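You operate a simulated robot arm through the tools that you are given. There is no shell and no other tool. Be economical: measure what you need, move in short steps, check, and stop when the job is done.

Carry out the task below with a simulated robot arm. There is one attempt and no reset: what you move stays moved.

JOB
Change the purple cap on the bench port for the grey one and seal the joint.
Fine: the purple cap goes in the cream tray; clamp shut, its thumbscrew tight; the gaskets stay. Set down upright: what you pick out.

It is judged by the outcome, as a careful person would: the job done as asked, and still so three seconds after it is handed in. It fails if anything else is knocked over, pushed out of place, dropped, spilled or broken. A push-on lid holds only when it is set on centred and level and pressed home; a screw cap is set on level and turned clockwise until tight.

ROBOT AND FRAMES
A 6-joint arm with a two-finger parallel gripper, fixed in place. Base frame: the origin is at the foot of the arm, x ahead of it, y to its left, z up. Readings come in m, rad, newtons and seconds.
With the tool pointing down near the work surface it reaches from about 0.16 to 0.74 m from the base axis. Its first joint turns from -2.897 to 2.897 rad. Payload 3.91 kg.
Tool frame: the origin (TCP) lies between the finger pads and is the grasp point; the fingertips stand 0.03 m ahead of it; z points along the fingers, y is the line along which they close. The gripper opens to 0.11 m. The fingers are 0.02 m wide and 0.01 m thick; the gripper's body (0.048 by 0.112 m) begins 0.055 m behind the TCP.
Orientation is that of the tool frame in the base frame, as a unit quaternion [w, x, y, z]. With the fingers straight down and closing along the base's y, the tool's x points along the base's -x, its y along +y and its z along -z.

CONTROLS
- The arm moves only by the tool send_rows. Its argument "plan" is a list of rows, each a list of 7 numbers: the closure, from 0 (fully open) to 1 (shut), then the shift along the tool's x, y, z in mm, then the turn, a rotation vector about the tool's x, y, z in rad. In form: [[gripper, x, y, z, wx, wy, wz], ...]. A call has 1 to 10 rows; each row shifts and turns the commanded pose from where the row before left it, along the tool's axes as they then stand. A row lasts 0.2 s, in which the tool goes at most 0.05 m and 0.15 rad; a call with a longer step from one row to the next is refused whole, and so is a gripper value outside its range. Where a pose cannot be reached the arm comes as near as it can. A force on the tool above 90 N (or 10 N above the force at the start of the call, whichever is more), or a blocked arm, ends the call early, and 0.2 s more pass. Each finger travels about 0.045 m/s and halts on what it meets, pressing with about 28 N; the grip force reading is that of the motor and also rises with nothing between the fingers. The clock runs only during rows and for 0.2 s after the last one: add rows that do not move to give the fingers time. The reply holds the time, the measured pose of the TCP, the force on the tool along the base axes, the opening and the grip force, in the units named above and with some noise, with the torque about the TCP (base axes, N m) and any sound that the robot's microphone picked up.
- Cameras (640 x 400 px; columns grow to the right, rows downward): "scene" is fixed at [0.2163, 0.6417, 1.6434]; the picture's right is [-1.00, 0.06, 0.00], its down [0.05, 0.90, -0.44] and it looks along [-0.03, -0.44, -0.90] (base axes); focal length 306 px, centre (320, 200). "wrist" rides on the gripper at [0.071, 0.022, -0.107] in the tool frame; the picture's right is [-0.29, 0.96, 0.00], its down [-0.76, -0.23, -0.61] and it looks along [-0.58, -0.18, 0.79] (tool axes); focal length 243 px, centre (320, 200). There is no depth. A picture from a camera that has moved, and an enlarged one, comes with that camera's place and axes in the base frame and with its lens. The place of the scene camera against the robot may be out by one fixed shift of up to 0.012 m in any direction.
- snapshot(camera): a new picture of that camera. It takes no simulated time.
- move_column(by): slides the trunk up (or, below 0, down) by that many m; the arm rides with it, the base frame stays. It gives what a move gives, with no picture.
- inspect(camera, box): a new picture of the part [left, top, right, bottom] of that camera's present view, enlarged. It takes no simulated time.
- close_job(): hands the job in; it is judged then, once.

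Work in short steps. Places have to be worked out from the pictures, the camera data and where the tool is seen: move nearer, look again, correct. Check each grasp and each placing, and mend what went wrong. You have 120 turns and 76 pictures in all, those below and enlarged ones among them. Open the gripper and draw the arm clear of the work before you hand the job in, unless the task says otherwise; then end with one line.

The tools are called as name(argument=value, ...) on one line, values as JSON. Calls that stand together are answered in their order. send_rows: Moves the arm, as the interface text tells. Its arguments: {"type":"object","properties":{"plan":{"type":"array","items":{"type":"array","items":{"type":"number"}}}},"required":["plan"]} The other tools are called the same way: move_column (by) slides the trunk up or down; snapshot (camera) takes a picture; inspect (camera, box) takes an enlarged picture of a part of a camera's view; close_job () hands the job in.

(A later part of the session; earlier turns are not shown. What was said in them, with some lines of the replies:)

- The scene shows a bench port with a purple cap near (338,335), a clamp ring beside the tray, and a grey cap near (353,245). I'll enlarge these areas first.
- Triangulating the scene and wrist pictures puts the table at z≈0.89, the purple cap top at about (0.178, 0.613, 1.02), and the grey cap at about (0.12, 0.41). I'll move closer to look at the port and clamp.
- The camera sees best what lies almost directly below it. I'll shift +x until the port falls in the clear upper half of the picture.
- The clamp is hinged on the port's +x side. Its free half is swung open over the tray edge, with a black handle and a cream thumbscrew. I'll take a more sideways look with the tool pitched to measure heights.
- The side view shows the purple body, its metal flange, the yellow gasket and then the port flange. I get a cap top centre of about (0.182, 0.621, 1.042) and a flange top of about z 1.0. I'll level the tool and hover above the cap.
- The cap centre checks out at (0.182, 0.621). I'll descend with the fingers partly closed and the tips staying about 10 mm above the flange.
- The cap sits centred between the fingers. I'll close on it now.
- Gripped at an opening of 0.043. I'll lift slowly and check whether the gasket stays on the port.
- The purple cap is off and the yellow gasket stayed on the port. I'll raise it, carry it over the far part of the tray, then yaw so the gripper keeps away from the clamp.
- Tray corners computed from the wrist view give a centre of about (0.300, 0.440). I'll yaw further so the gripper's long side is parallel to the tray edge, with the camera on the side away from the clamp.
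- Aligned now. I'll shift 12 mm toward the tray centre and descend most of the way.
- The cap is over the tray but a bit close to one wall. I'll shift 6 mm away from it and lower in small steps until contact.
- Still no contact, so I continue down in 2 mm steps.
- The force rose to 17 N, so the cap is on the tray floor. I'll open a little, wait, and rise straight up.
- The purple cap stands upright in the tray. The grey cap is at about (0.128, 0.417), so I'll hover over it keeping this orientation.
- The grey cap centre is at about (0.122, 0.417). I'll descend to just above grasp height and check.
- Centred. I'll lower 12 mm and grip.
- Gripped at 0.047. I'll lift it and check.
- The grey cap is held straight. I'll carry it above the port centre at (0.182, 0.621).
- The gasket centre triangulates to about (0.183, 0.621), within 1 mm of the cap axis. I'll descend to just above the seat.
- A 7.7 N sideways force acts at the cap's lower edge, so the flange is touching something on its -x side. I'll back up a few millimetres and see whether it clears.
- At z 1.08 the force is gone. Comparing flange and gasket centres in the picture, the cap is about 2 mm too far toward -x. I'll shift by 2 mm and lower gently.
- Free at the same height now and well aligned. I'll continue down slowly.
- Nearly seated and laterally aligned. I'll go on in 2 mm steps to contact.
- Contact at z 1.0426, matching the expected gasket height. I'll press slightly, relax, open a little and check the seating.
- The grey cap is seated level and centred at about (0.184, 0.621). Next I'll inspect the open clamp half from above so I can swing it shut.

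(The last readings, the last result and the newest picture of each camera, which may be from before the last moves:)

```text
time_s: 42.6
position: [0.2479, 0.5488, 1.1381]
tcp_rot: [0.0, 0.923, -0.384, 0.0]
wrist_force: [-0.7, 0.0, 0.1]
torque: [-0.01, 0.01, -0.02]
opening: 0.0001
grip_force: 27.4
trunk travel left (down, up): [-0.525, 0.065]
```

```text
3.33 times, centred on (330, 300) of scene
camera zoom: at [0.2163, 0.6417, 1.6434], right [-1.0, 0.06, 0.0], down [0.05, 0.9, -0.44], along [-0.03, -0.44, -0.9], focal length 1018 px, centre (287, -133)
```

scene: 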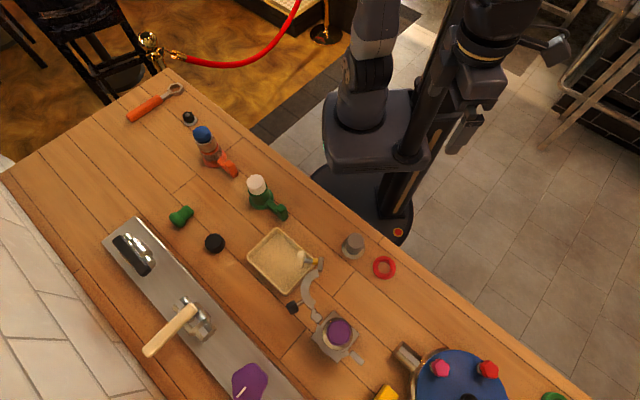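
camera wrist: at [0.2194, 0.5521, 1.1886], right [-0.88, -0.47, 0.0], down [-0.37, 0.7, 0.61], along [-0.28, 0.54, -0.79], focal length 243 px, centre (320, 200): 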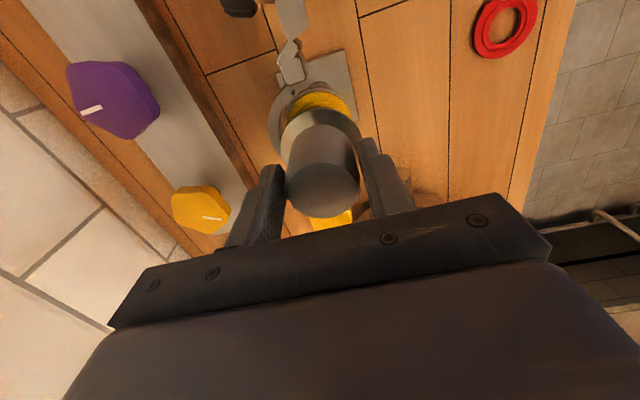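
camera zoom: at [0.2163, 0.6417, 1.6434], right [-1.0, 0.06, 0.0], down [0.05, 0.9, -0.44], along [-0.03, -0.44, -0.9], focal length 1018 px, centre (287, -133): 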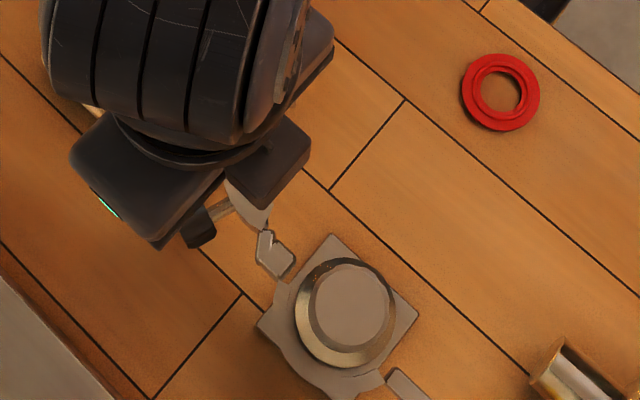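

From this view: knob at (0.273, 0.564), ring centre (0.212, 0.531), hinge pivot about (0.226, 0.584), so roughly a 116° swing clockwise. I'll lower the shut fingers just behind the black handle knob.

send_rows(plan=[[1, -12, -21, 0, 0, 0, 0], [1, -12, -20, 0, 0, 0, 0], [1, 0, 0, 40, 0, 0, 0], [1, 0, 0, 40, 0, 0, 0], [1, 0, 0, 30, 0, 0, 0], [1, 0, 0, 0, 0, 0, 0]])

inspect(camera="wrist", box=[160, 20, 480, 220])

inspect(camera="scene", box=[260, 240, 400, 360])

```text
time_s: 44.0
position: [0.2627, 0.5933, 1.0267]
tcp_rot: [-0.001, 0.923, -0.385, -0.001]
wrist_force: [0.2, -0.6, 0.6]
torque: [0.03, 0.01, 0.01]
opening: 0.0001
grip_force: 28.0
trunk travel left (down, up): [-0.525, 0.065]
```

```text
2.00 times, centred on (320, 120) of wrist
camera zoom: at [0.2964, 0.5268, 1.1344], right [-0.88, -0.47, 0.0], down [-0.37, 0.7, 0.61], along [-0.28, 0.54, -0.79], focal length 485 px, centre (320, 360)
```

zoom: 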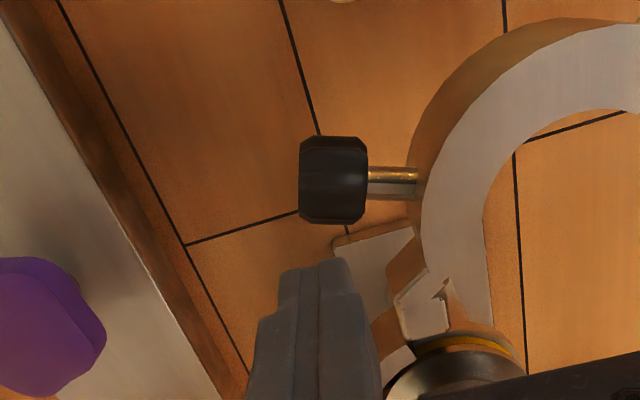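

```text
3.33 times, centred on (330, 300) of scene
camera zoom: at [0.2163, 0.6417, 1.6434], right [-1.0, 0.06, 0.0], down [0.05, 0.9, -0.44], along [-0.03, -0.44, -0.9], focal length 1018 px, centre (287, -133)
```

zoom: 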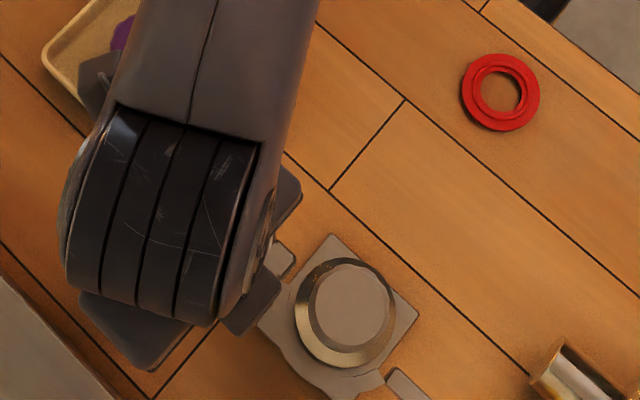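

The tip is poised on the trailing side of the knob. I'll lower to the knob's height and make the first part of the push along the arc.

send_rows(plan=[[1, 0, 0, 10, 0, 0, 0], [1, 0, 0, 7, 0, 0, 0], [1, 5, 1, 0, 0, 0, 0], [1, 5, 1.4, 0, 0, 0, 0], [1, 4, 5.4, 0, 0, 0, 0], [1, 4, 5.4, 0, 0, 0, 0], [1, 2, 6.5, 0, 0, 0, 0], [1, 2, 6.5, 0, 0, 0, 0], [1, 0, 0, 0, 0, 0, 0]])

inspect(camera="wrist", box=[160, 20, 480, 220])

```text
time_s: 46.0
position: [0.2567, 0.5613, 1.011]
tcp_rot: [0.0, 0.923, -0.385, 0.0]
wrist_force: [-0.1, -0.3, -0.4]
torque: [0.02, 0.0, -0.01]
opening: 0.0
grip_force: 28.7
trunk travel left (down, up): [-0.525, 0.065]
```

```text
2.00 times, centred on (320, 120) of wrist
camera zoom: at [0.2916, 0.4941, 1.1173], right [-0.88, -0.47, 0.0], down [-0.37, 0.7, 0.61], along [-0.28, 0.54, -0.79], focal length 485 px, centre (320, 360)
```

zoom: 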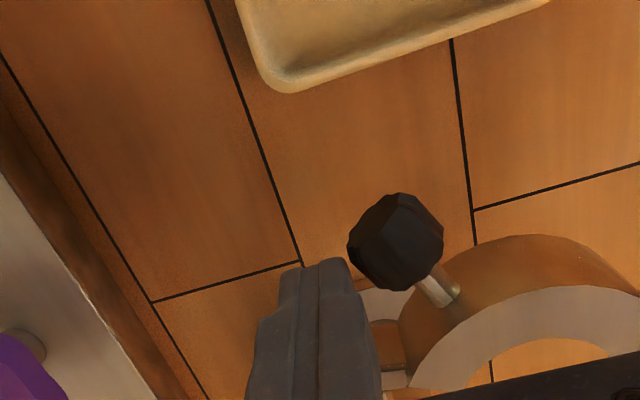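

The clamp half is swinging freely. I'll continue along the arc.

send_rows(plan=[[1, 0, 6.7, 0, 0, 0, 0], [1, -0.7, 6.8, 0, 0, 0, 0], [1, -2.7, 6.2, 0, 0, 0, 0], [1, -2.7, 6.2, 0, 0, 0, 0], [1, -4.6, 5, 0, 0, 0, 0], [1, -4.7, 4.9, 0, 0, 0, 0], [1, 0, 0, 0, 0, 0, 0]])

snapshot(camera="wrist")

inspect(camera="scene", box=[260, 240, 400, 360])

```text
time_s: 47.6
position: [0.2214, 0.5484, 1.0104]
tcp_rot: [-0.001, 0.923, -0.386, 0.0]
wrist_force: [3.7, 12.2, -3.9]
torque: [0.3, -0.13, -0.13]
opening: 0.0002
grip_force: 27.9
trunk travel left (down, up): [-0.525, 0.065]
```

```text
36 pictures are left
camera wrist: at [0.2557, 0.4822, 1.1176], right [-0.88, -0.47, 0.0], down [-0.37, 0.7, 0.61], along [-0.28, 0.54, -0.79], focal length 243 px, centre (320, 200)
```

wrist: 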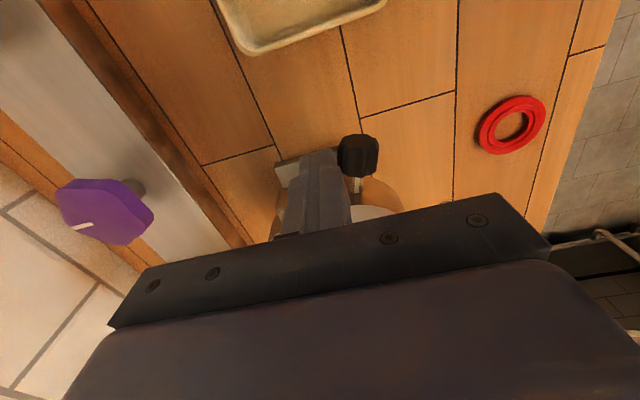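

```text
3.33 times, centred on (330, 300) of scene
camera zoom: at [0.2163, 0.6417, 1.6434], right [-1.0, 0.06, 0.0], down [0.05, 0.9, -0.44], along [-0.03, -0.44, -0.9], focal length 1018 px, centre (287, -133)
```

zoom: 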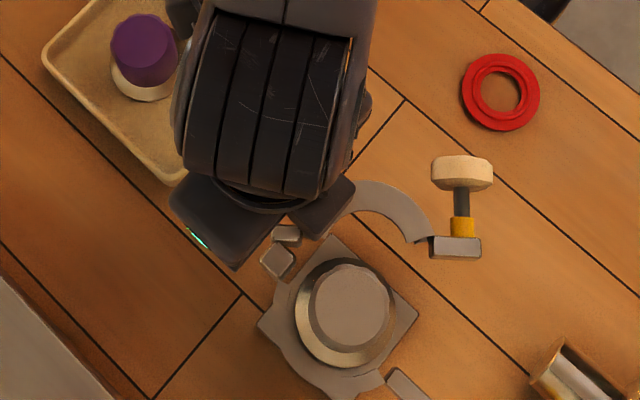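

About 88° done. The finger has wedged between the knob and the arc, giving 12 N. I'll shift it outward along the knob and finish the swing.

send_rows(plan=[[1, 6, 2, 0, 0, 0, 0], [1, 6, 2, 0, 0, 0, 0], [1, -4.6, 3.5, 0, 0, 0, 0], [1, -4.6, 3.5, 0, 0, 0, 0], [1, -5, 2.3, 0, 0, 0, 0], [1, 0, 0, 0, 0, 0, 0]])

inspect(camera="scene", box=[260, 240, 400, 360])

```text
time_s: 49.0
position: [0.2098, 0.5385, 1.0099]
tcp_rot: [0.0, 0.923, -0.385, 0.0]
wrist_force: [0.1, 0.3, -0.2]
torque: [-0.04, 0.0, -0.01]
opening: 0.0
grip_force: 27.9
trunk travel left (down, up): [-0.525, 0.065]
```

```text
3.33 times, centred on (330, 300) of scene
camera zoom: at [0.2163, 0.6417, 1.6434], right [-1.0, 0.06, 0.0], down [0.05, 0.9, -0.44], along [-0.03, -0.44, -0.9], focal length 1018 px, centre (287, -133)
```

zoom: 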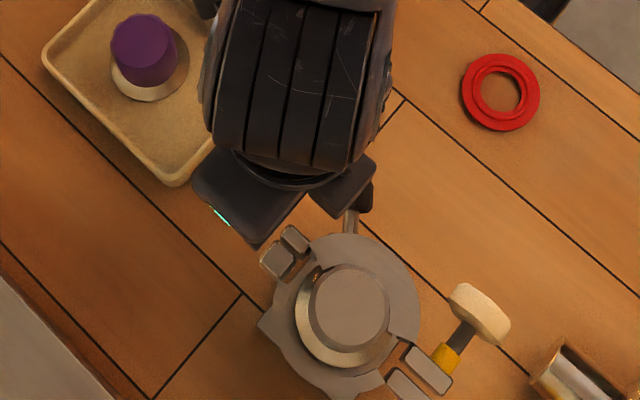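

Nearly closed, with a small gap between the lugs. I'll push a little more until it meets resistance.

send_rows(plan=[[1, -4, 1.7, 0, 0, 0, 0], [1, -4, 1.5, 0, 0, 0, 0], [1, -4, 1, 0, 0, 0, 0], [1, 0, 0, 0, 0, 0, 0]])

inspect(camera="scene", box=[290, 280, 390, 360])

```text
time_s: 50.0
position: [0.1976, 0.5445, 1.0114]
tcp_rot: [0.0, 0.923, -0.385, -0.001]
wrist_force: [0.2, -0.6, -0.4]
torque: [-0.04, 0.01, 0.02]
opening: 0.0001
grip_force: 27.9
trunk travel left (down, up): [-0.525, 0.065]
```

```text
5.00 times, centred on (340, 320) of scene
camera zoom: at [0.2163, 0.6417, 1.6434], right [-1.0, 0.06, 0.0], down [0.05, 0.9, -0.44], along [-0.03, -0.44, -0.9], focal length 1528 px, centre (220, -400)
```

zoom: 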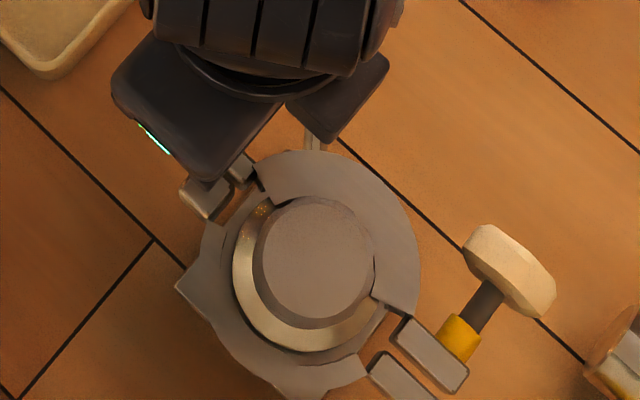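

send_rows(plan=[[1, -4, 0.5, 0, 0, 0, 0], [1, -4, 0, 0, 0, 0, 0], [1, 0, 0, 0, 0, 0, 0]])

inspect(camera="scene", box=[290, 280, 390, 360])

inspect(camera="wrist", box=[240, 80, 480, 240])

```text
time_s: 50.8
position: [0.1972, 0.5473, 1.011]
tcp_rot: [0.001, 0.922, -0.386, 0.002]
wrist_force: [27.8, -26.2, -1.7]
torque: [-0.72, -0.79, 0.35]
opening: 0.0
grip_force: 27.3
trunk travel left (down, up): [-0.525, 0.065]
```

```text
5.00 times, centred on (340, 320) of scene
camera zoom: at [0.2163, 0.6417, 1.6434], right [-1.0, 0.06, 0.0], down [0.05, 0.9, -0.44], along [-0.03, -0.44, -0.9], focal length 1528 px, centre (220, -400)
```

zoom: 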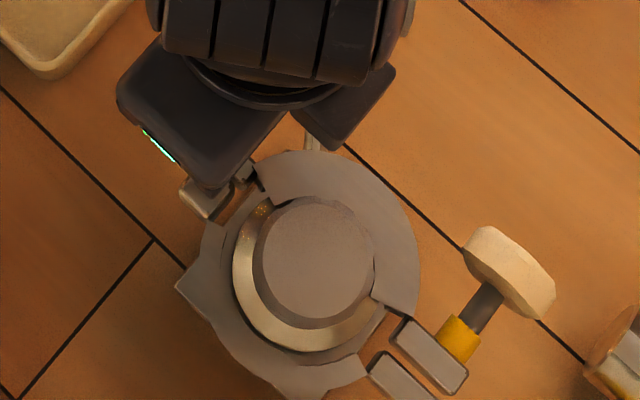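

```text
2.50 times, centred on (360, 160) of wrist
camera zoom: at [0.2308, 0.4805, 1.1185], right [-0.89, -0.47, 0.0], down [-0.37, 0.71, 0.6], along [-0.28, 0.53, -0.8], focal length 606 px, centre (220, 300)
```

zoom: 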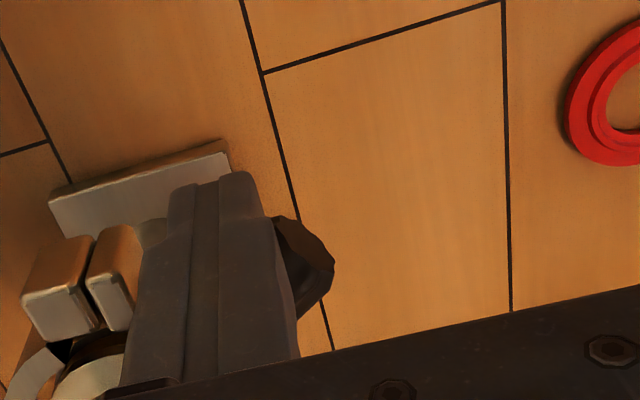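

The stop is reached at 38 N with no further rotation, so the clamp half is closed. I'll back the finger off, rise, and check that it stays.

send_rows(plan=[[1, 8, -2, 0, 0, 0, 0], [1, 10, 0, 0, 0, 0, 0], [1, 0, 0, -40, 0, 0, 0], [1, 0, 0, -40, 0, 0, 0], [0.5, 0, 30, -40, 0, 0, 0], [0.5, 0, 30, 0, 0, 0, 0], [0.5, 0, 30, 0, 0, 0, 0], [0.5, 0, 30, 0, 0, 0, 0], [0.5, 0, 0, 0, 0, 0, 0]])

inspect(camera="scene", box=[290, 280, 390, 360])

snapshot(camera="wrist")

```text
time_s: 52.8
position: [0.1234, 0.4518, 1.1323]
tcp_rot: [0.0, 0.923, -0.385, 0.0]
wrist_force: [-0.1, 0.2, -0.8]
torque: [0.01, -0.01, 0.02]
opening: 0.0551
grip_force: 0.1
trunk travel left (down, up): [-0.525, 0.065]
```

```text
5.00 times, centred on (340, 320) of scene
camera zoom: at [0.2163, 0.6417, 1.6434], right [-1.0, 0.06, 0.0], down [0.05, 0.9, -0.44], along [-0.03, -0.44, -0.9], focal length 1528 px, centre (220, -400)
```

zoom: 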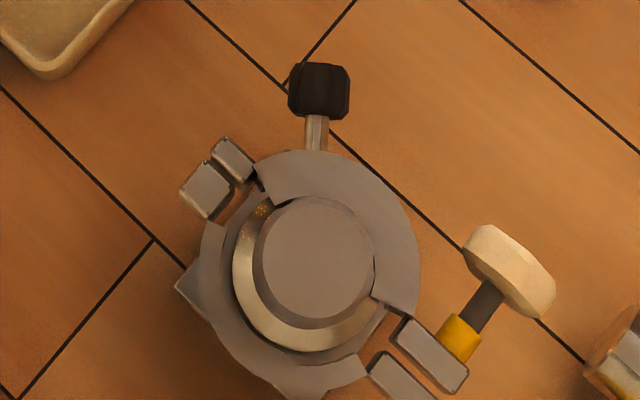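

```text
29 pictures are left
camera wrist: at [0.1569, 0.3856, 1.2394], right [-0.88, -0.47, 0.0], down [-0.37, 0.7, 0.61], along [-0.28, 0.54, -0.79], focal length 243 px, centre (320, 200)
```

wrist: 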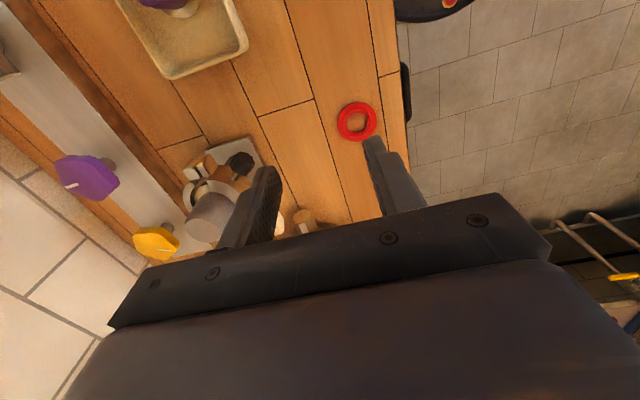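

The clamp stays closed. Now I'll reorient the tool to approach the cream thumbscrew horizontally along its axis, roughly (0.7, 0.7, 0) from the robot side.

send_rows(plan=[[0.5, -33.5, -1.6, 0, 0, 0, 0], [0.5, -33.5, -1.6, 0, 0, 0, 0], [0.5, -33.5, -1.6, 0, 0, 0, 0], [0.5, -33.5, -1.6, 0, 0, 0, 0], [0.5, 0, 0, 0, 0.14, 0, 0], [0.5, 0, 0, 0, 0.14, 0, 0], [0.5, 0, 0, 0, 0.14, 0, 0], [0.5, 0, 0, 0, 0.14, 0, 0], [0.5, 0, 0, 0, 0.14, 0, 0], [0.5, 0, 0, 0, 0.14, 0, 0]])

send_rows(plan=[[0.5, 0, 0, 0, 0.14, 0, 0], [0.5, 0, 0, 0, 0.14, 0, 0], [0.5, 0, 0, 0, 0.14, 0, 0], [0.5, 0, 0, 0, 0.14, 0, 0], [0.5, 0, 0, 0, 0.14, 0, 0], [0.5, 0, 0, 0, 0.03, 0, 0], [0.5, 0, 0, 0, 0, 0, 0]])

snapshot(camera="wrist")

```text
time_s: 55.0
position: [0.0406, 0.5528, 1.1328]
tcp_rot: [-0.377, 0.839, -0.358, 0.16]
wrist_force: [-0.1, 0.2, -0.2]
torque: [0.01, 0.01, 0.03]
opening: 0.0552
grip_force: 0.1
trunk travel left (down, up): [-0.525, 0.065]
```

```text
time_s: 56.8
position: [0.0986, 0.5514, 1.1514]
tcp_rot: [0.645, -0.624, 0.321, -0.301]
wrist_force: [1.0, -0.4, -0.7]
torque: [-0.01, -0.03, -0.02]
opening: 0.055
grip_force: 0.1
trunk travel left (down, up): [-0.525, 0.065]
stopped in row 7: the arm was blocked; the commanded pose is now the measured one
```

```text
28 pictures are left
camera wrist: at [0.0573, 0.429, 1.1253], right [-0.19, 0.26, -0.95], down [-0.94, 0.22, 0.25], along [0.27, 0.94, 0.21], focal length 243 px, centre (320, 200)
```

wrist: 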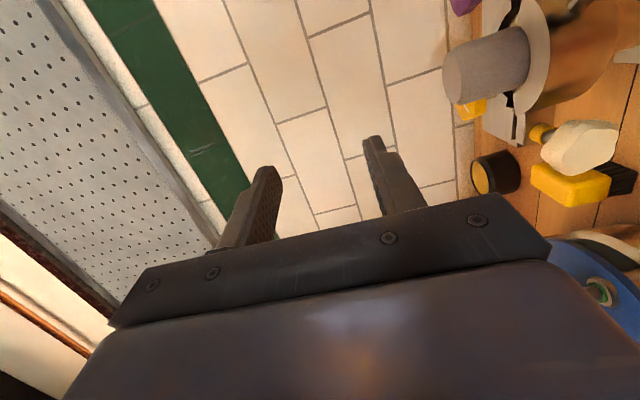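

The thumbscrew is visible, placed at about (0.103, 0.62, 0.985). The arm hit a limit near the full pitch but the tool is close to horizontal. I'll zoom in on the knob's shape.

inspect(camera="wrist", box=[440, 0, 640, 200])

```text
2.00 times, centred on (540, 100) of wrist
camera zoom: at [0.0573, 0.429, 1.1253], right [-0.19, 0.26, -0.95], down [-0.94, 0.22, 0.25], along [0.27, 0.94, 0.21], focal length 485 px, centre (-120, 400)
```

zoom: 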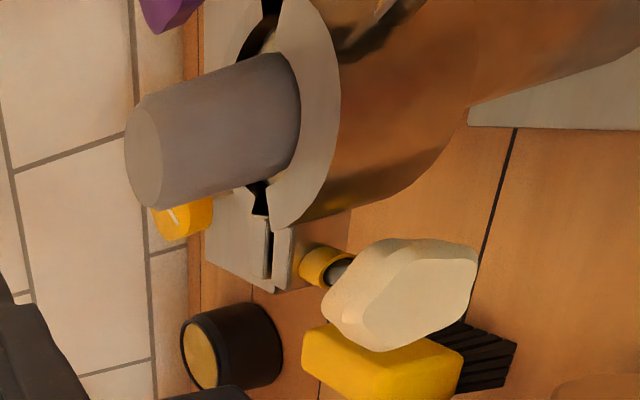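

The knob is a lobed disc about 36 mm across. To get a more comfortable horizontal pose I'll lower the trunk 80 mm, which keeps the tool above the clamp.

move_column(by=-0.08)

```text
time_s: 58.0
position: [0.0986, 0.5522, 1.0716]
tcp_rot: [0.645, -0.626, 0.319, -0.301]
wrist_force: [-0.1, -0.6, -0.5]
torque: [0.03, 0.01, 0.05]
opening: 0.055
grip_force: 0.0
trunk travel left (down, up): [-0.445, 0.145]
```

send_rows(plan=[[0.5, -10, 0, -6, 0, 0, 0], [0.5, -10, 0, -6, 0, 0, 0], [0.5, -10, 0, -6, 0, 0, 0], [0.5, -10, 0, -6, 0, 0, 0], [0.5, 0, 0, 0, 0, -0.08, 0], [0.5, 0, 0, 0, 0, -0.08, 0], [0.5, 0, 0, 0, 0, 0, 0]])

```text
time_s: 59.8
position: [0.0842, 0.5693, 1.0565]
tcp_rot: [0.654, -0.649, 0.277, -0.273]
wrist_force: [-0.6, 0.1, 0.2]
torque: [0.0, -0.01, 0.03]
opening: 0.0548
grip_force: 0.1
trunk travel left (down, up): [-0.445, 0.145]
stopped in row 7: the arm was blocked; the commanded pose is now the measured one
```

The orientation along (0.72, 0.70) is reached, but retraction is limited. I'll look at the arm's configuration.

snapshot(camera="scene")

```text
26 pictures are left
```

scene: 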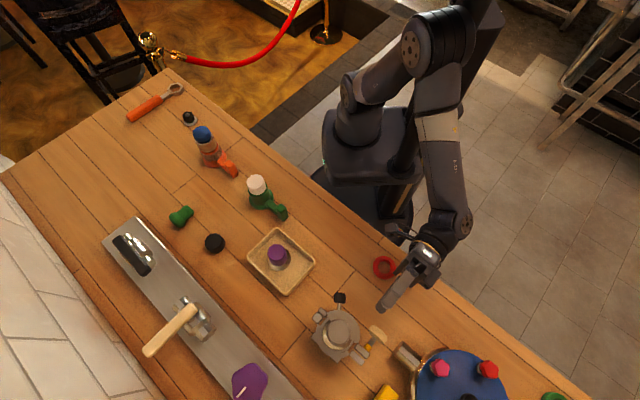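

The forearm hangs nearly vertical, so lowering the trunk while raising the tool should ease this wrist pose. I'll raise the tool 80 mm first.

send_rows(plan=[[0.5, 0, -20, 0, 0, 0, 0], [0.5, 0, -20, 0, 0, 0, 0], [0.5, 0, -20, 0, 0, 0, 0], [0.5, 0, -20, 0, 0, 0, 0], [0.5, 0, -20, 0, 0, 0, 0], [0.5, 0, 0, 0, 0, 0, 0]])

```text
time_s: 61.2
position: [0.0838, 0.5691, 1.1567]
tcp_rot: [0.655, -0.648, 0.276, -0.274]
wrist_force: [-0.8, 0.2, 0.1]
torque: [-0.01, 0.0, -0.02]
opening: 0.055
grip_force: 0.1
trunk travel left (down, up): [-0.445, 0.145]
```

Reached. I'll lower the trunk by 100 mm, then test retracting along the tool axis.

move_column(by=-0.1)

send_rows(plan=[[0.5, 0, 0, -10, 0, 0, 0], [0.5, 0, 0, -10, 0, 0, 0], [0.5, 0, 0, -10, 0, 0, 0], [0.5, 0, 0, -10, 0, 0, 0], [0.5, 0, 0, 0, 0, 0, 0]])

```text
time_s: 62.5
position: [0.0834, 0.5686, 1.0564]
tcp_rot: [0.655, -0.648, 0.277, -0.273]
wrist_force: [-0.2, -0.2, -0.2]
torque: [0.0, 0.03, 0.0]
opening: 0.055
grip_force: 0.2
trunk travel left (down, up): [-0.345, 0.245]
```

```text
time_s: 63.9
position: [0.0981, 0.5431, 1.0427]
tcp_rot: [-0.634, 0.645, -0.296, 0.306]
wrist_force: [0.4, -0.3, 0.7]
torque: [0.0, 0.0, -0.01]
opening: 0.0547
grip_force: 0.0
trunk travel left (down, up): [-0.345, 0.245]
stopped in row 5: the arm was blocked; the commanded pose is now the measured one
```

Retraction is limited, but the gripping pose itself looks reachable. I'll come in from above instead: go over the knob, yaw to the screw axis, then roll so the fingers straddle it horizontally.

send_rows(plan=[[0.5, 0, -15, 0, 0, 0, 0], [0.5, 0, -15, 0, 0, 0, 0], [0.5, -18, 0, 10, 0, 0, 0], [0.5, -18, 0, 10, 0, 0, 0], [0.5, -18, 0, 9, 0, 0, 0], [0.5, 0, 0, 0, 0, -0.065, 0], [0.5, 0, 0, 0, 0, -0.065, 0], [0.5, 0, 0, 0, 0, 0, 0]])

send_rows(plan=[[0.5, 0, 0, 0, 0, 0, -0.15], [0.5, 0, 0, 0, 0, 0, -0.15], [0.5, 0, 0, 0, 0, 0, -0.15], [0.5, 0, 0, 0, 0, 0, -0.15], [0.5, 0, 0, 0, 0, 0, -0.15], [0.5, 0, 0, 0, 0, 0, -0.15], [0.5, 0, 0, 0, 0, 0, -0.15], [0.5, 0, 0, 0, 0, 0, -0.15], [0.5, 0, 0, 0, 0, 0, -0.15], [0.5, 0, 0, 0, 0, 0, -0.15]])

snapshot(camera="wrist")

```text
time_s: 65.7
position: [0.0853, 0.6037, 1.0691]
tcp_rot: [-0.653, 0.664, -0.252, 0.264]
wrist_force: [0.2, -0.2, 0.3]
torque: [0.0, 0.0, 0.0]
opening: 0.0548
grip_force: 0.0
trunk travel left (down, up): [-0.345, 0.245]
```

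```text
time_s: 67.9
position: [0.0848, 0.6045, 1.069]
tcp_rot: [-0.297, 0.658, 0.268, 0.638]
wrist_force: [0.6, 0.3, -0.5]
torque: [0.01, -0.01, -0.02]
opening: 0.0552
grip_force: 0.0
trunk travel left (down, up): [-0.345, 0.245]
```

```text
25 pictures are left
camera wrist: at [0.0298, 0.5084, 1.1402], right [0.69, -0.64, -0.34], down [-0.61, -0.27, -0.74], along [0.39, 0.72, -0.58], focal length 243 px, centre (320, 200)
```

wrist: 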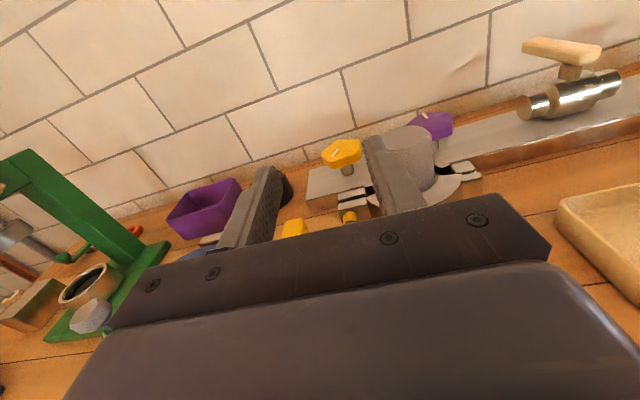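

The view is upright and the screw axis lines up with the tool to within 1–2 mm. I'll descend halfway and look.

send_rows(plan=[[0.5, -15, 1, -2, 0, 0, 0], [0.5, -15, 0, 0, 0, 0, 0], [0.5, -10, 0, 0, 0, 0, 0], [0.5, 0, 0, 0, 0, 0, 0]])

inspect(camera="scene", box=[310, 280, 430, 370])

inspect(camera="wrist", box=[220, 120, 460, 260])

```text
time_s: 68.9
position: [0.0808, 0.6037, 1.0305]
tcp_rot: [-0.298, 0.658, 0.268, 0.638]
wrist_force: [-1.1, 0.0, 0.1]
torque: [-0.03, -0.01, 0.01]
opening: 0.0553
grip_force: 0.0
trunk travel left (down, up): [-0.345, 0.245]
```

```text
4.44 times, centred on (370, 325) of scene
camera zoom: at [0.2163, 0.6417, 1.6434], right [-1.0, 0.06, 0.0], down [0.05, 0.9, -0.44], along [-0.03, -0.44, -0.9], focal length 1358 px, centre (98, -356)
```

zoom: 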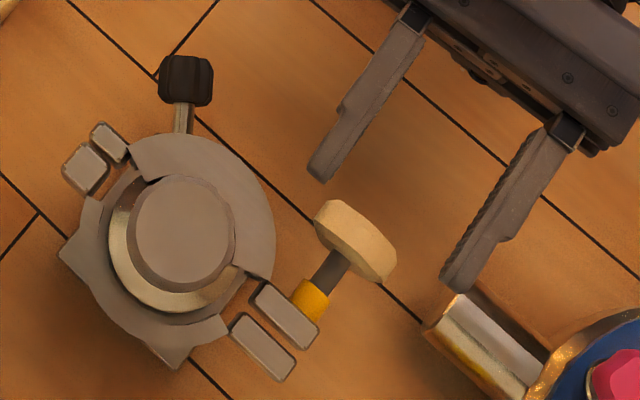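

```text
2.67 times, centred on (340, 190) of wrist
camera zoom: at [0.0263, 0.5084, 1.101], right [0.69, -0.64, -0.34], down [-0.61, -0.27, -0.74], along [0.39, 0.72, -0.58], focal length 647 px, centre (267, 227)
```

zoom: 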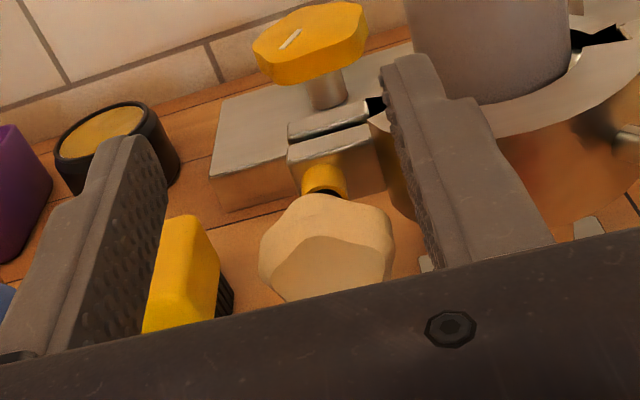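

The knob is about 3 mm toward the +y-tool finger and slightly ahead of the tips. I'll narrow the fingers a bit, correct, and lower to the screw's height.

send_rows(plan=[[0.56, -10, 3, 0, 0, 0, 0], [0.56, -15, 0, 0, 0, 0, 0], [0.56, -10, 0, 0, 0, 0, 0], [0.56, -9, 0, 0, 0, 0, 0], [0.56, 0, 0, 0, 0, 0, 0]])

inspect(camera="scene", box=[310, 280, 430, 370])

inspect(camera="wrist", box=[220, 80, 460, 240])

```text
time_s: 70.1
position: [0.0822, 0.6021, 0.9857]
tcp_rot: [-0.298, 0.658, 0.268, 0.638]
wrist_force: [-0.4, -0.5, -0.3]
torque: [-0.01, -0.04, 0.02]
opening: 0.0485
grip_force: 0.1
trunk travel left (down, up): [-0.345, 0.245]
```

```text
4.44 times, centred on (370, 325) of scene
camera zoom: at [0.2163, 0.6417, 1.6434], right [-1.0, 0.06, 0.0], down [0.05, 0.9, -0.44], along [-0.03, -0.44, -0.9], focal length 1358 px, centre (98, -356)
```

zoom: 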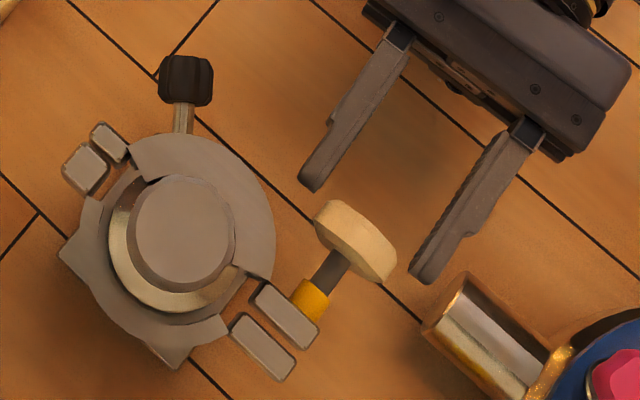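

```text
2.50 times, centred on (340, 160) of wrist
camera zoom: at [0.0268, 0.5065, 1.0572], right [0.69, -0.64, -0.34], down [-0.61, -0.27, -0.74], along [0.39, 0.72, -0.58], focal length 606 px, centre (270, 300)
```

zoom: 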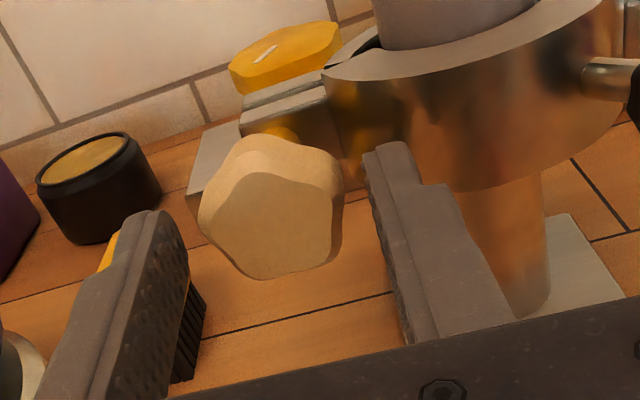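

The five-lobed knob is centred between the fingers at (0.103, 0.626, 0.983), about 2 mm ahead of the tips. I'll go forward 8 mm and grip.

send_rows(plan=[[0.56, -2, 0, 4, 0, 0, 0], [0.56, 0, 0.5, 4, 0, 0, 0], [0.56, 0, 0, 0, 0, 0, 0], [0.8, 0, 0, 0, 0, 0, 0], [0.8, 0, 0, 0, 0, 0, 0], [0.8, 0, 0, 0, 0, 0, 0]])

inspect(camera="scene", box=[310, 280, 430, 370])

```text
time_s: 71.5
position: [0.0862, 0.6074, 0.9838]
tcp_rot: [-0.298, 0.658, 0.267, 0.638]
wrist_force: [-5.5, 0.1, 0.1]
torque: [-0.06, 0.08, -0.04]
opening: 0.0381
grip_force: 45.1
trunk travel left (down, up): [-0.345, 0.245]
```

```text
4.44 times, centred on (370, 325) of scene
camera zoom: at [0.2163, 0.6417, 1.6434], right [-1.0, 0.06, 0.0], down [0.05, 0.9, -0.44], along [-0.03, -0.44, -0.9], focal length 1358 px, centre (98, -356)
```

zoom: 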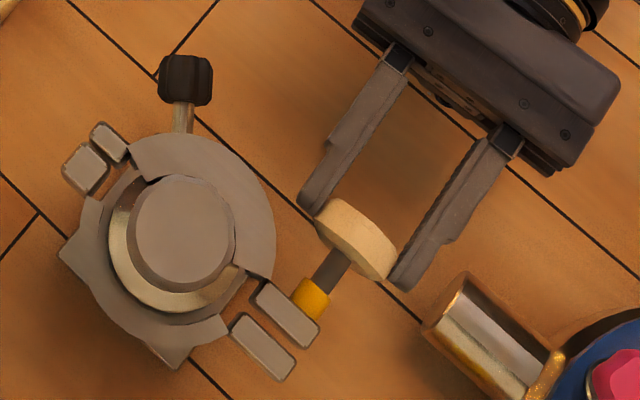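

Gripped. I'll turn clockwise, seen along the tool axis (positive roll), and watch torque.

send_rows(plan=[[0.8, 0, 0, 0, 0, 0, 0.14], [0.8, 0, 0, 0, 0, 0, 0.14], [0.8, 0, 0, 0, 0, 0, 0.14], [0.8, 0, 0, 0, 0, 0, 0.14], [0.8, 0, 0, 0, 0, 0, 0.14], [0.8, 0, 0, 0, 0, 0, 0.14], [0.8, 0, 0, 0, 0, 0, 0.14], [0.8, 0, 0, 0, 0, 0, 0.14], [0.8, 0, 0, 0, 0, 0, 0]])

inspect(camera="scene", box=[310, 280, 430, 370])

```text
time_s: 73.5
position: [0.0885, 0.6079, 0.9833]
tcp_rot: [-0.591, 0.7, -0.123, 0.381]
wrist_force: [-4.2, -5.0, -7.0]
torque: [-0.27, 0.26, -0.87]
opening: 0.038
grip_force: 44.9
trunk travel left (down, up): [-0.345, 0.245]
```

```text
4.44 times, centred on (370, 325) of scene
camera zoom: at [0.2163, 0.6417, 1.6434], right [-1.0, 0.06, 0.0], down [0.05, 0.9, -0.44], along [-0.03, -0.44, -0.9], focal length 1358 px, centre (98, -356)
```

zoom: 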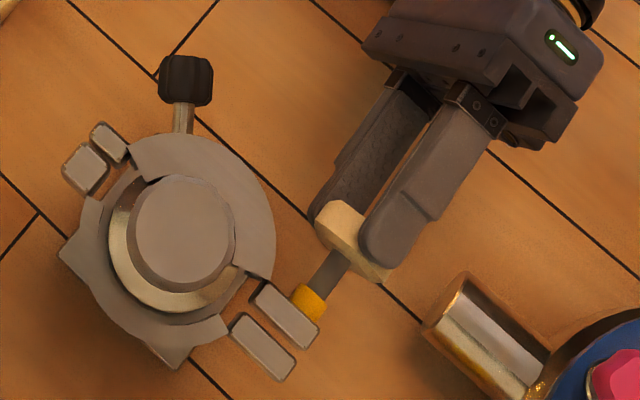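

The knob turns with the gripper and the loads are low. I'll continue turning.

send_rows(plan=[[0.8, 0, 0, 0, 0, 0, 0.14], [0.8, 0, 0, 0, 0, 0, 0.14], [0.8, 0, 0, 0, 0, 0, 0.14], [0.8, 0, 0, 0, 0, 0, 0.14], [0.8, 0, 0, 0, 0, 0, 0.14], [0.8, 0, 0, 0, 0, 0, 0.14], [0.8, 0, 0, 0, 0, 0, 0]])

```text
time_s: 75.1
position: [0.0883, 0.6078, 0.9816]
tcp_rot: [0.694, -0.59, 0.398, -0.109]
wrist_force: [1.9, -2.7, -32.2]
torque: [-0.18, 0.05, 0.33]
opening: 0.038
grip_force: 44.9
trunk travel left (down, up): [-0.345, 0.245]
```

About 2 rad turned. There is a 32 N downward pull, so the knob axis sits a few mm below the tool axis. I'll open, roll back, shift down 3 mm and re-grip.

send_rows(plan=[[0.52, 0, 0, 0, 0, 0, 0], [0.52, 0, 0, 0, 0, 0, 0], [0.52, 0, 0, 0, 0, 0, -0.14], [0.52, 0, 0, 0, 0, 0, -0.14], [0.52, 0, 0, 0, 0, 0, -0.14], [0.52, 0, 0, 0, 0, 0, -0.14], [0.52, 0, 0, 0, 0, 0, -0.14], [0.52, 0, 0, 0, 0, 0, -0.14], [0.52, 0, 0, 0, 0, 0, -0.14], [0.52, 0, 0, 0, 0, 0, -0.14]])

send_rows(plan=[[0.52, 0, 0, 0, 0, 0, -0.14], [0.52, 0, 0, 0, 0, 0, -0.14], [0.52, 0, 0, 0, 0, 0, -0.14], [0.52, 0, 0, 0, 0, 0, -0.14], [0.52, 0, 0, 0, 0, 0, -0.14], [0.52, 0, 0, 0, 0, 0, -0.14], [0.52, -3, 0, 0, 0, 0, 0], [0.52, 0, 0, 0, 0, 0, 0]])

inspect(camera="wrist", box=[220, 80, 460, 240])

```text
time_s: 77.3
position: [0.0886, 0.6073, 0.9846]
tcp_rot: [-0.531, 0.71, -0.023, 0.462]
wrist_force: [-0.7, 0.6, -0.2]
torque: [0.0, -0.01, 0.01]
opening: 0.053
grip_force: 0.1
trunk travel left (down, up): [-0.345, 0.245]
```

```text
time_s: 79.1
position: [0.088, 0.6094, 0.9813]
tcp_rot: [-0.298, 0.658, 0.268, 0.638]
wrist_force: [-0.4, 0.4, 0.7]
torque: [-0.01, 0.03, 0.0]
opening: 0.0526
grip_force: 0.0
trunk travel left (down, up): [-0.345, 0.245]
```

```text
2.50 times, centred on (340, 160) of wrist
camera zoom: at [0.0334, 0.5129, 1.0519], right [0.69, -0.64, -0.34], down [-0.61, -0.27, -0.74], along [0.39, 0.72, -0.58], focal length 606 px, centre (270, 300)
```

zoom: 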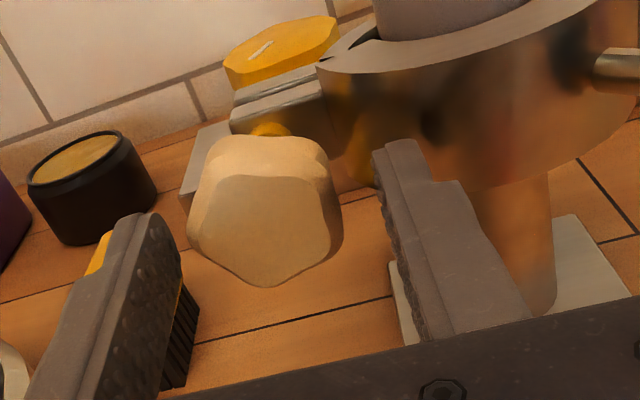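

The knob has turned, and it still sits about 2 mm below the tool axis. I'll lower 2 mm, roll back further for a longer stroke, and re-grip.

send_rows(plan=[[0.52, -2, 0, 0, 0, 0, 0], [0.52, 0, 0, 0, 0, 0, -0.14], [0.52, 0, 0, 0, 0, 0, -0.14], [0.52, 0, 0, 0, 0, 0, -0.14], [0.52, 0, 0, 0, 0, 0, -0.14], [0.52, 0, 0, 0, 0, 0, -0.14], [0.52, 0, 0, 0, 0, 0, -0.14], [0.8, 0, 0, 0, 0, 0, 0], [0.8, 0, 0, 0, 0, 0, 0], [0.8, 0, 0, 0, 0, 0, 0]])

send_rows(plan=[[0.8, 0, 0, 0, 0, 0, 0.14], [0.8, 0, 0, 0, 0, 0, 0.14], [0.8, 0, 0, 0, 0, 0, 0.14], [0.8, 0, 0, 0, 0, 0, 0.14], [0.8, 0, 0, 0, 0, 0, 0.14], [0.8, 0, 0, 0, 0, 0, 0.14], [0.8, 0, 0, 0, 0, 0, 0.14], [0.8, 0, 0, 0, 0, 0, 0.14], [0.8, 0, 0, 0, 0, 0, 0.14], [0.8, 0, 0, 0, 0, 0, 0.14]])

send_rows(plan=[[0.8, 0, 0, 0, 0, 0, 0.14], [0.8, 0, 0, 0, 0, 0, 0.14], [0.8, 0, 0, 0, 0, 0, 0.14], [0.8, 0, 0, 0, 0, 0, 0.14], [0.8, 0, 0, 0, 0, 0, 0.14], [0.8, 0, 0, 0, 0, 0, 0.14], [0.8, 0, 0, 0, 0, 0, 0.14], [0.8, 0, 0, 0, 0, 0, 0.14], [0.8, 0, 0, 0, 0, 0, 0.14], [0.8, 0, 0, 0, 0, 0, 0]])

inspect(camera="scene", box=[310, 280, 430, 370])

```text
time_s: 81.3
position: [0.0884, 0.6074, 0.9815]
tcp_rot: [-0.012, 0.492, 0.512, 0.704]
wrist_force: [3.0, -2.2, 4.9]
torque: [0.42, -0.46, -0.28]
opening: 0.0379
grip_force: 44.7
trunk travel left (down, up): [-0.345, 0.245]
```

```text
time_s: 83.5
position: [0.0854, 0.6097, 0.9777]
tcp_rot: [-0.464, 0.706, 0.077, 0.529]
wrist_force: [-10.9, 20.0, 6.8]
torque: [-0.39, -0.17, 0.13]
opening: 0.0376
grip_force: 45.2
trunk travel left (down, up): [-0.345, 0.245]
```

```text
time_s: 85.7
position: [0.0896, 0.6066, 0.9818]
tcp_rot: [0.687, -0.614, 0.356, -0.156]
wrist_force: [3.6, 1.6, 23.6]
torque: [0.96, -0.8, -0.01]
opening: 0.0372
grip_force: 45.0
trunk travel left (down, up): [-0.345, 0.245]
```

```text
4.44 times, centred on (370, 325) of scene
camera zoom: at [0.2163, 0.6417, 1.6434], right [-1.0, 0.06, 0.0], down [0.05, 0.9, -0.44], along [-0.03, -0.44, -0.9], focal length 1358 px, centre (98, -356)
```

zoom: 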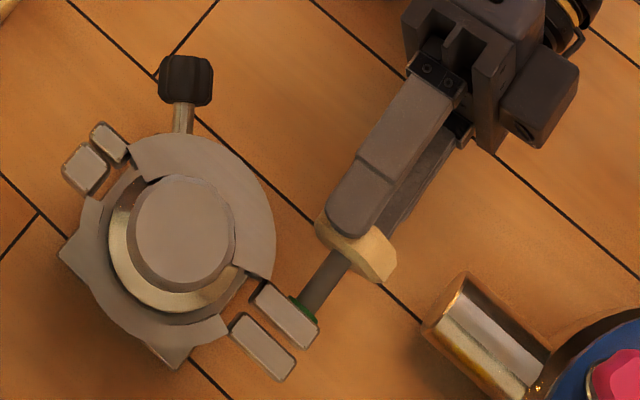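

The band at the thumbscrew has changed from yellow to green, apparently a tightness indicator. I'll look closer.

inspect(camera="scene", box=[350, 320, 400, 355])

```text
11.43 times, centred on (375, 338) of scene
camera zoom: at [0.2163, 0.6417, 1.6434], right [-1.0, 0.06, 0.0], down [0.05, 0.9, -0.44], along [-0.03, -0.44, -0.9], focal length 3492 px, centre (-309, -1371)
```

zoom: 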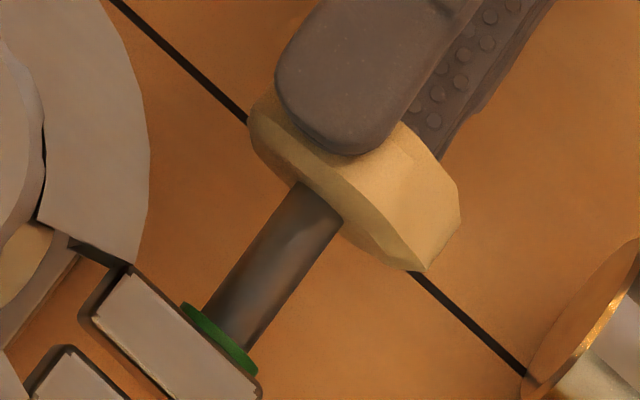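

The yellow collar is compressed and only a thin green ring remains. I'll relieve the side load and add a small extra turn to confirm that it is tight.

send_rows(plan=[[0.8, 0, -3, 0, 0, 0, 0], [0.8, 0, 0, 0, 0, 0, 0.1], [0.8, 0, 0, 0, 0, 0, 0.1], [0.8, 0, 0, 0, 0, 0, 0.1], [0.8, 0, 0, 0, 0, 0, 0]])

inspect(camera="scene", box=[350, 320, 400, 355])

```text
time_s: 86.9
position: [0.0877, 0.6064, 0.9803]
tcp_rot: [0.701, -0.557, 0.443, -0.052]
wrist_force: [-1.8, -2.7, -1.6]
torque: [-0.08, -0.77, -0.26]
opening: 0.0375
grip_force: 45.3
trunk travel left (down, up): [-0.345, 0.245]
```

```text
11.43 times, centred on (375, 338) of scene
camera zoom: at [0.2163, 0.6417, 1.6434], right [-1.0, 0.06, 0.0], down [0.05, 0.9, -0.44], along [-0.03, -0.44, -0.9], focal length 3492 px, centre (-309, -1371)
```

zoom: 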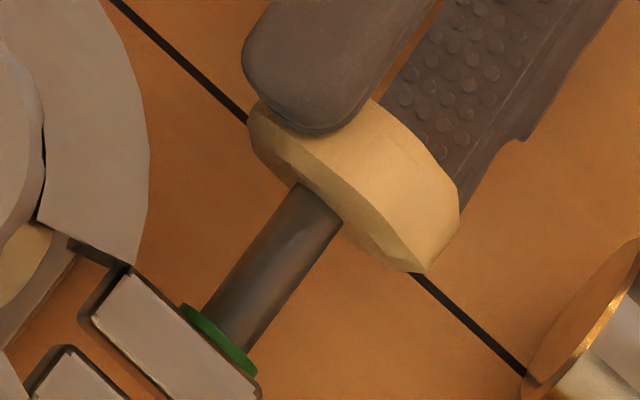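

The knob no longer turns; the gripper slipped on it with about 0.6 N·m of resistance, so the screw is tight. I'll open, roll back, and rise clear.

send_rows(plan=[[0.5, 0, 0, 0, 0, 0, 0], [0.5, 0, 0, 0, 0, 0, 0], [0.5, 0, 0, 0, 0, 0, -0.14], [0.5, 0, 0, 0, 0, 0, -0.14], [0.5, 0, 0, 0, 0, 0, -0.14], [0.5, 0, 0, 0, 0, 0, -0.14], [0.5, 0, 0, 0, 0, 0, -0.14], [0.5, 0, 0, 0, 0, 0, -0.14], [0.5, 0, 0, 0, 0, 0, -0.14], [0.5, 0, 0, 0, 0, 0, -0.14]])

send_rows(plan=[[0.5, 0, 0, 0, 0, 0, -0.14], [0.5, 0, 0, 0, 0, 0, -0.14], [0.5, 0, 0, 0, 0, 0, -0.14], [0.5, 0, 0, 0, 0, 0, -0.14], [0.5, 0, 0, 0, 0, 0, -0.14], [0.5, 0, 0, 0, 0, 0, -0.14], [0.5, 0, 0, 0, 0, 0, -0.14], [0.5, 0, 0, 0, 0, 0, 0]])

inspect(camera="scene", box=[310, 280, 430, 370])

```text
time_s: 89.1
position: [0.089, 0.6071, 0.9829]
tcp_rot: [-0.566, 0.706, -0.08, 0.418]
wrist_force: [-0.1, -0.5, 0.3]
torque: [0.01, -0.04, 0.01]
opening: 0.055
grip_force: 0.0
trunk travel left (down, up): [-0.345, 0.245]
```

```text
time_s: 90.9
position: [0.0896, 0.609, 0.9808]
tcp_rot: [-0.303, 0.661, 0.261, 0.635]
wrist_force: [0.4, -0.2, -0.3]
torque: [-0.04, -0.03, 0.04]
opening: 0.0547
grip_force: 0.0
trunk travel left (down, up): [-0.345, 0.245]
```

```text
4.44 times, centred on (370, 325) of scene
camera zoom: at [0.2163, 0.6417, 1.6434], right [-1.0, 0.06, 0.0], down [0.05, 0.9, -0.44], along [-0.03, -0.44, -0.9], focal length 1358 px, centre (98, -356)
```

zoom: 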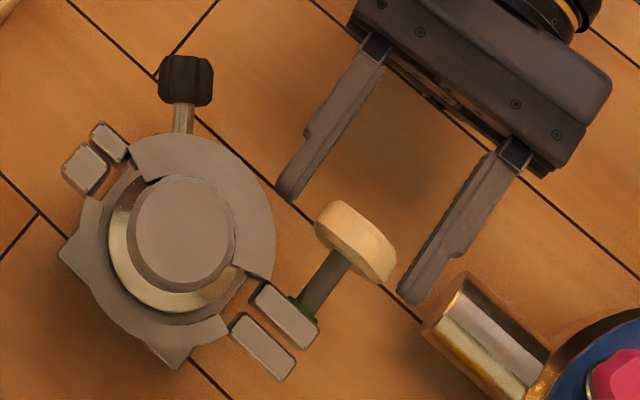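

The indicator stays green after release, and the cap top projects within 1 px of the gasket centre, so it is well centred. I'll rise clear and open the gripper.

send_rows(plan=[[0.5, 15, 0, 0, 0, 0, 0], [0.5, 30, 0, 0, 0, 0, 0], [0.5, 35, 0, 0, 0, 0, 0], [0.3, 35, 0, 0, 0, 0, 0], [0, 35, 0, 0, 0, 0, 0], [0, 30, 0, 0, 0, 0, 0], [0, 0, 0, 0, 0, 0, 0], [0, 0, 0, 0, 0, 0, 0]])

snapshot(camera="scene")

inspect(camera="wrist", box=[240, 60, 640, 260])

```text
time_s: 92.7
position: [0.0981, 0.601, 1.1623]
tcp_rot: [-0.305, 0.661, 0.26, 0.634]
wrist_force: [0.7, 0.2, -0.1]
torque: [0.02, -0.01, -0.04]
opening: 0.1101
grip_force: 0.1
trunk travel left (down, up): [-0.345, 0.245]
```

```text
13 pictures are left
```

scene: 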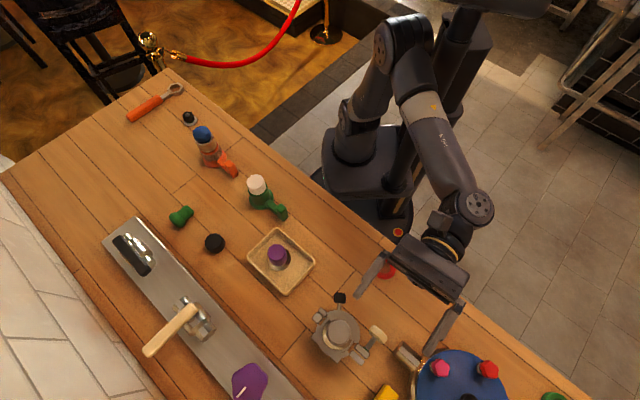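

```text
1.60 times, centred on (440, 160) of wrist
camera zoom: at [0.0448, 0.5038, 1.2316], right [0.68, -0.64, -0.36], down [-0.63, -0.26, -0.74], along [0.38, 0.73, -0.57], focal length 388 px, centre (128, 264)
```

zoom: 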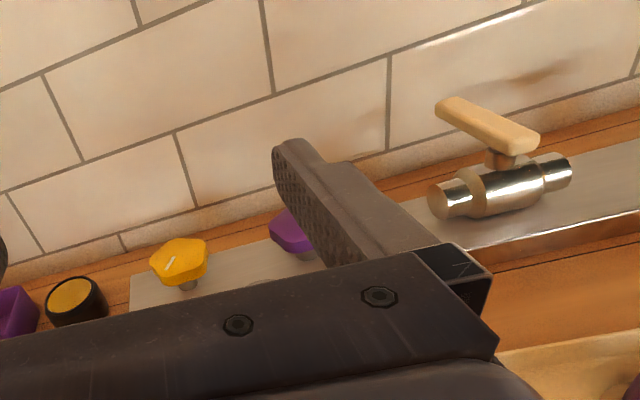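

Everything else is where it was. One last check of the thumbscrew before handing in.

inspect(camera="scene", box=[310, 285, 400, 365])

```text
5.00 times, centred on (355, 325) of scene
camera zoom: at [0.2163, 0.6417, 1.6434], right [-1.0, 0.06, 0.0], down [0.05, 0.9, -0.44], along [-0.03, -0.44, -0.9], focal length 1528 px, centre (145, -425)
```

zoom: 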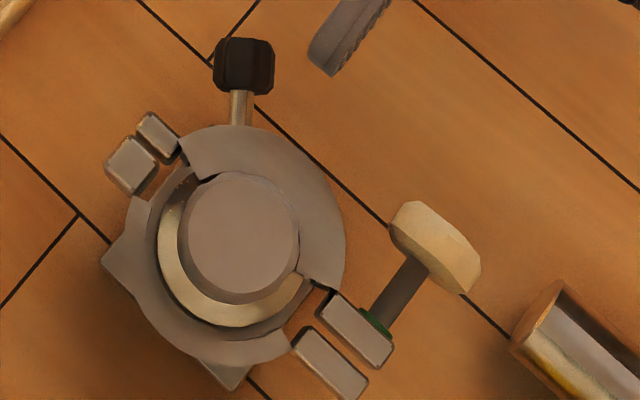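

The clamp is shut, the indicator is green, the cap is seated, and the gripper is open and clear. I'm handing the job in.

close_job()

```text
The job is handed in.
```

The grey cap is on the port over its original gasket, the clamp is shut with its thumbscrew tight, and the purple cap stands upright in the cream tray.
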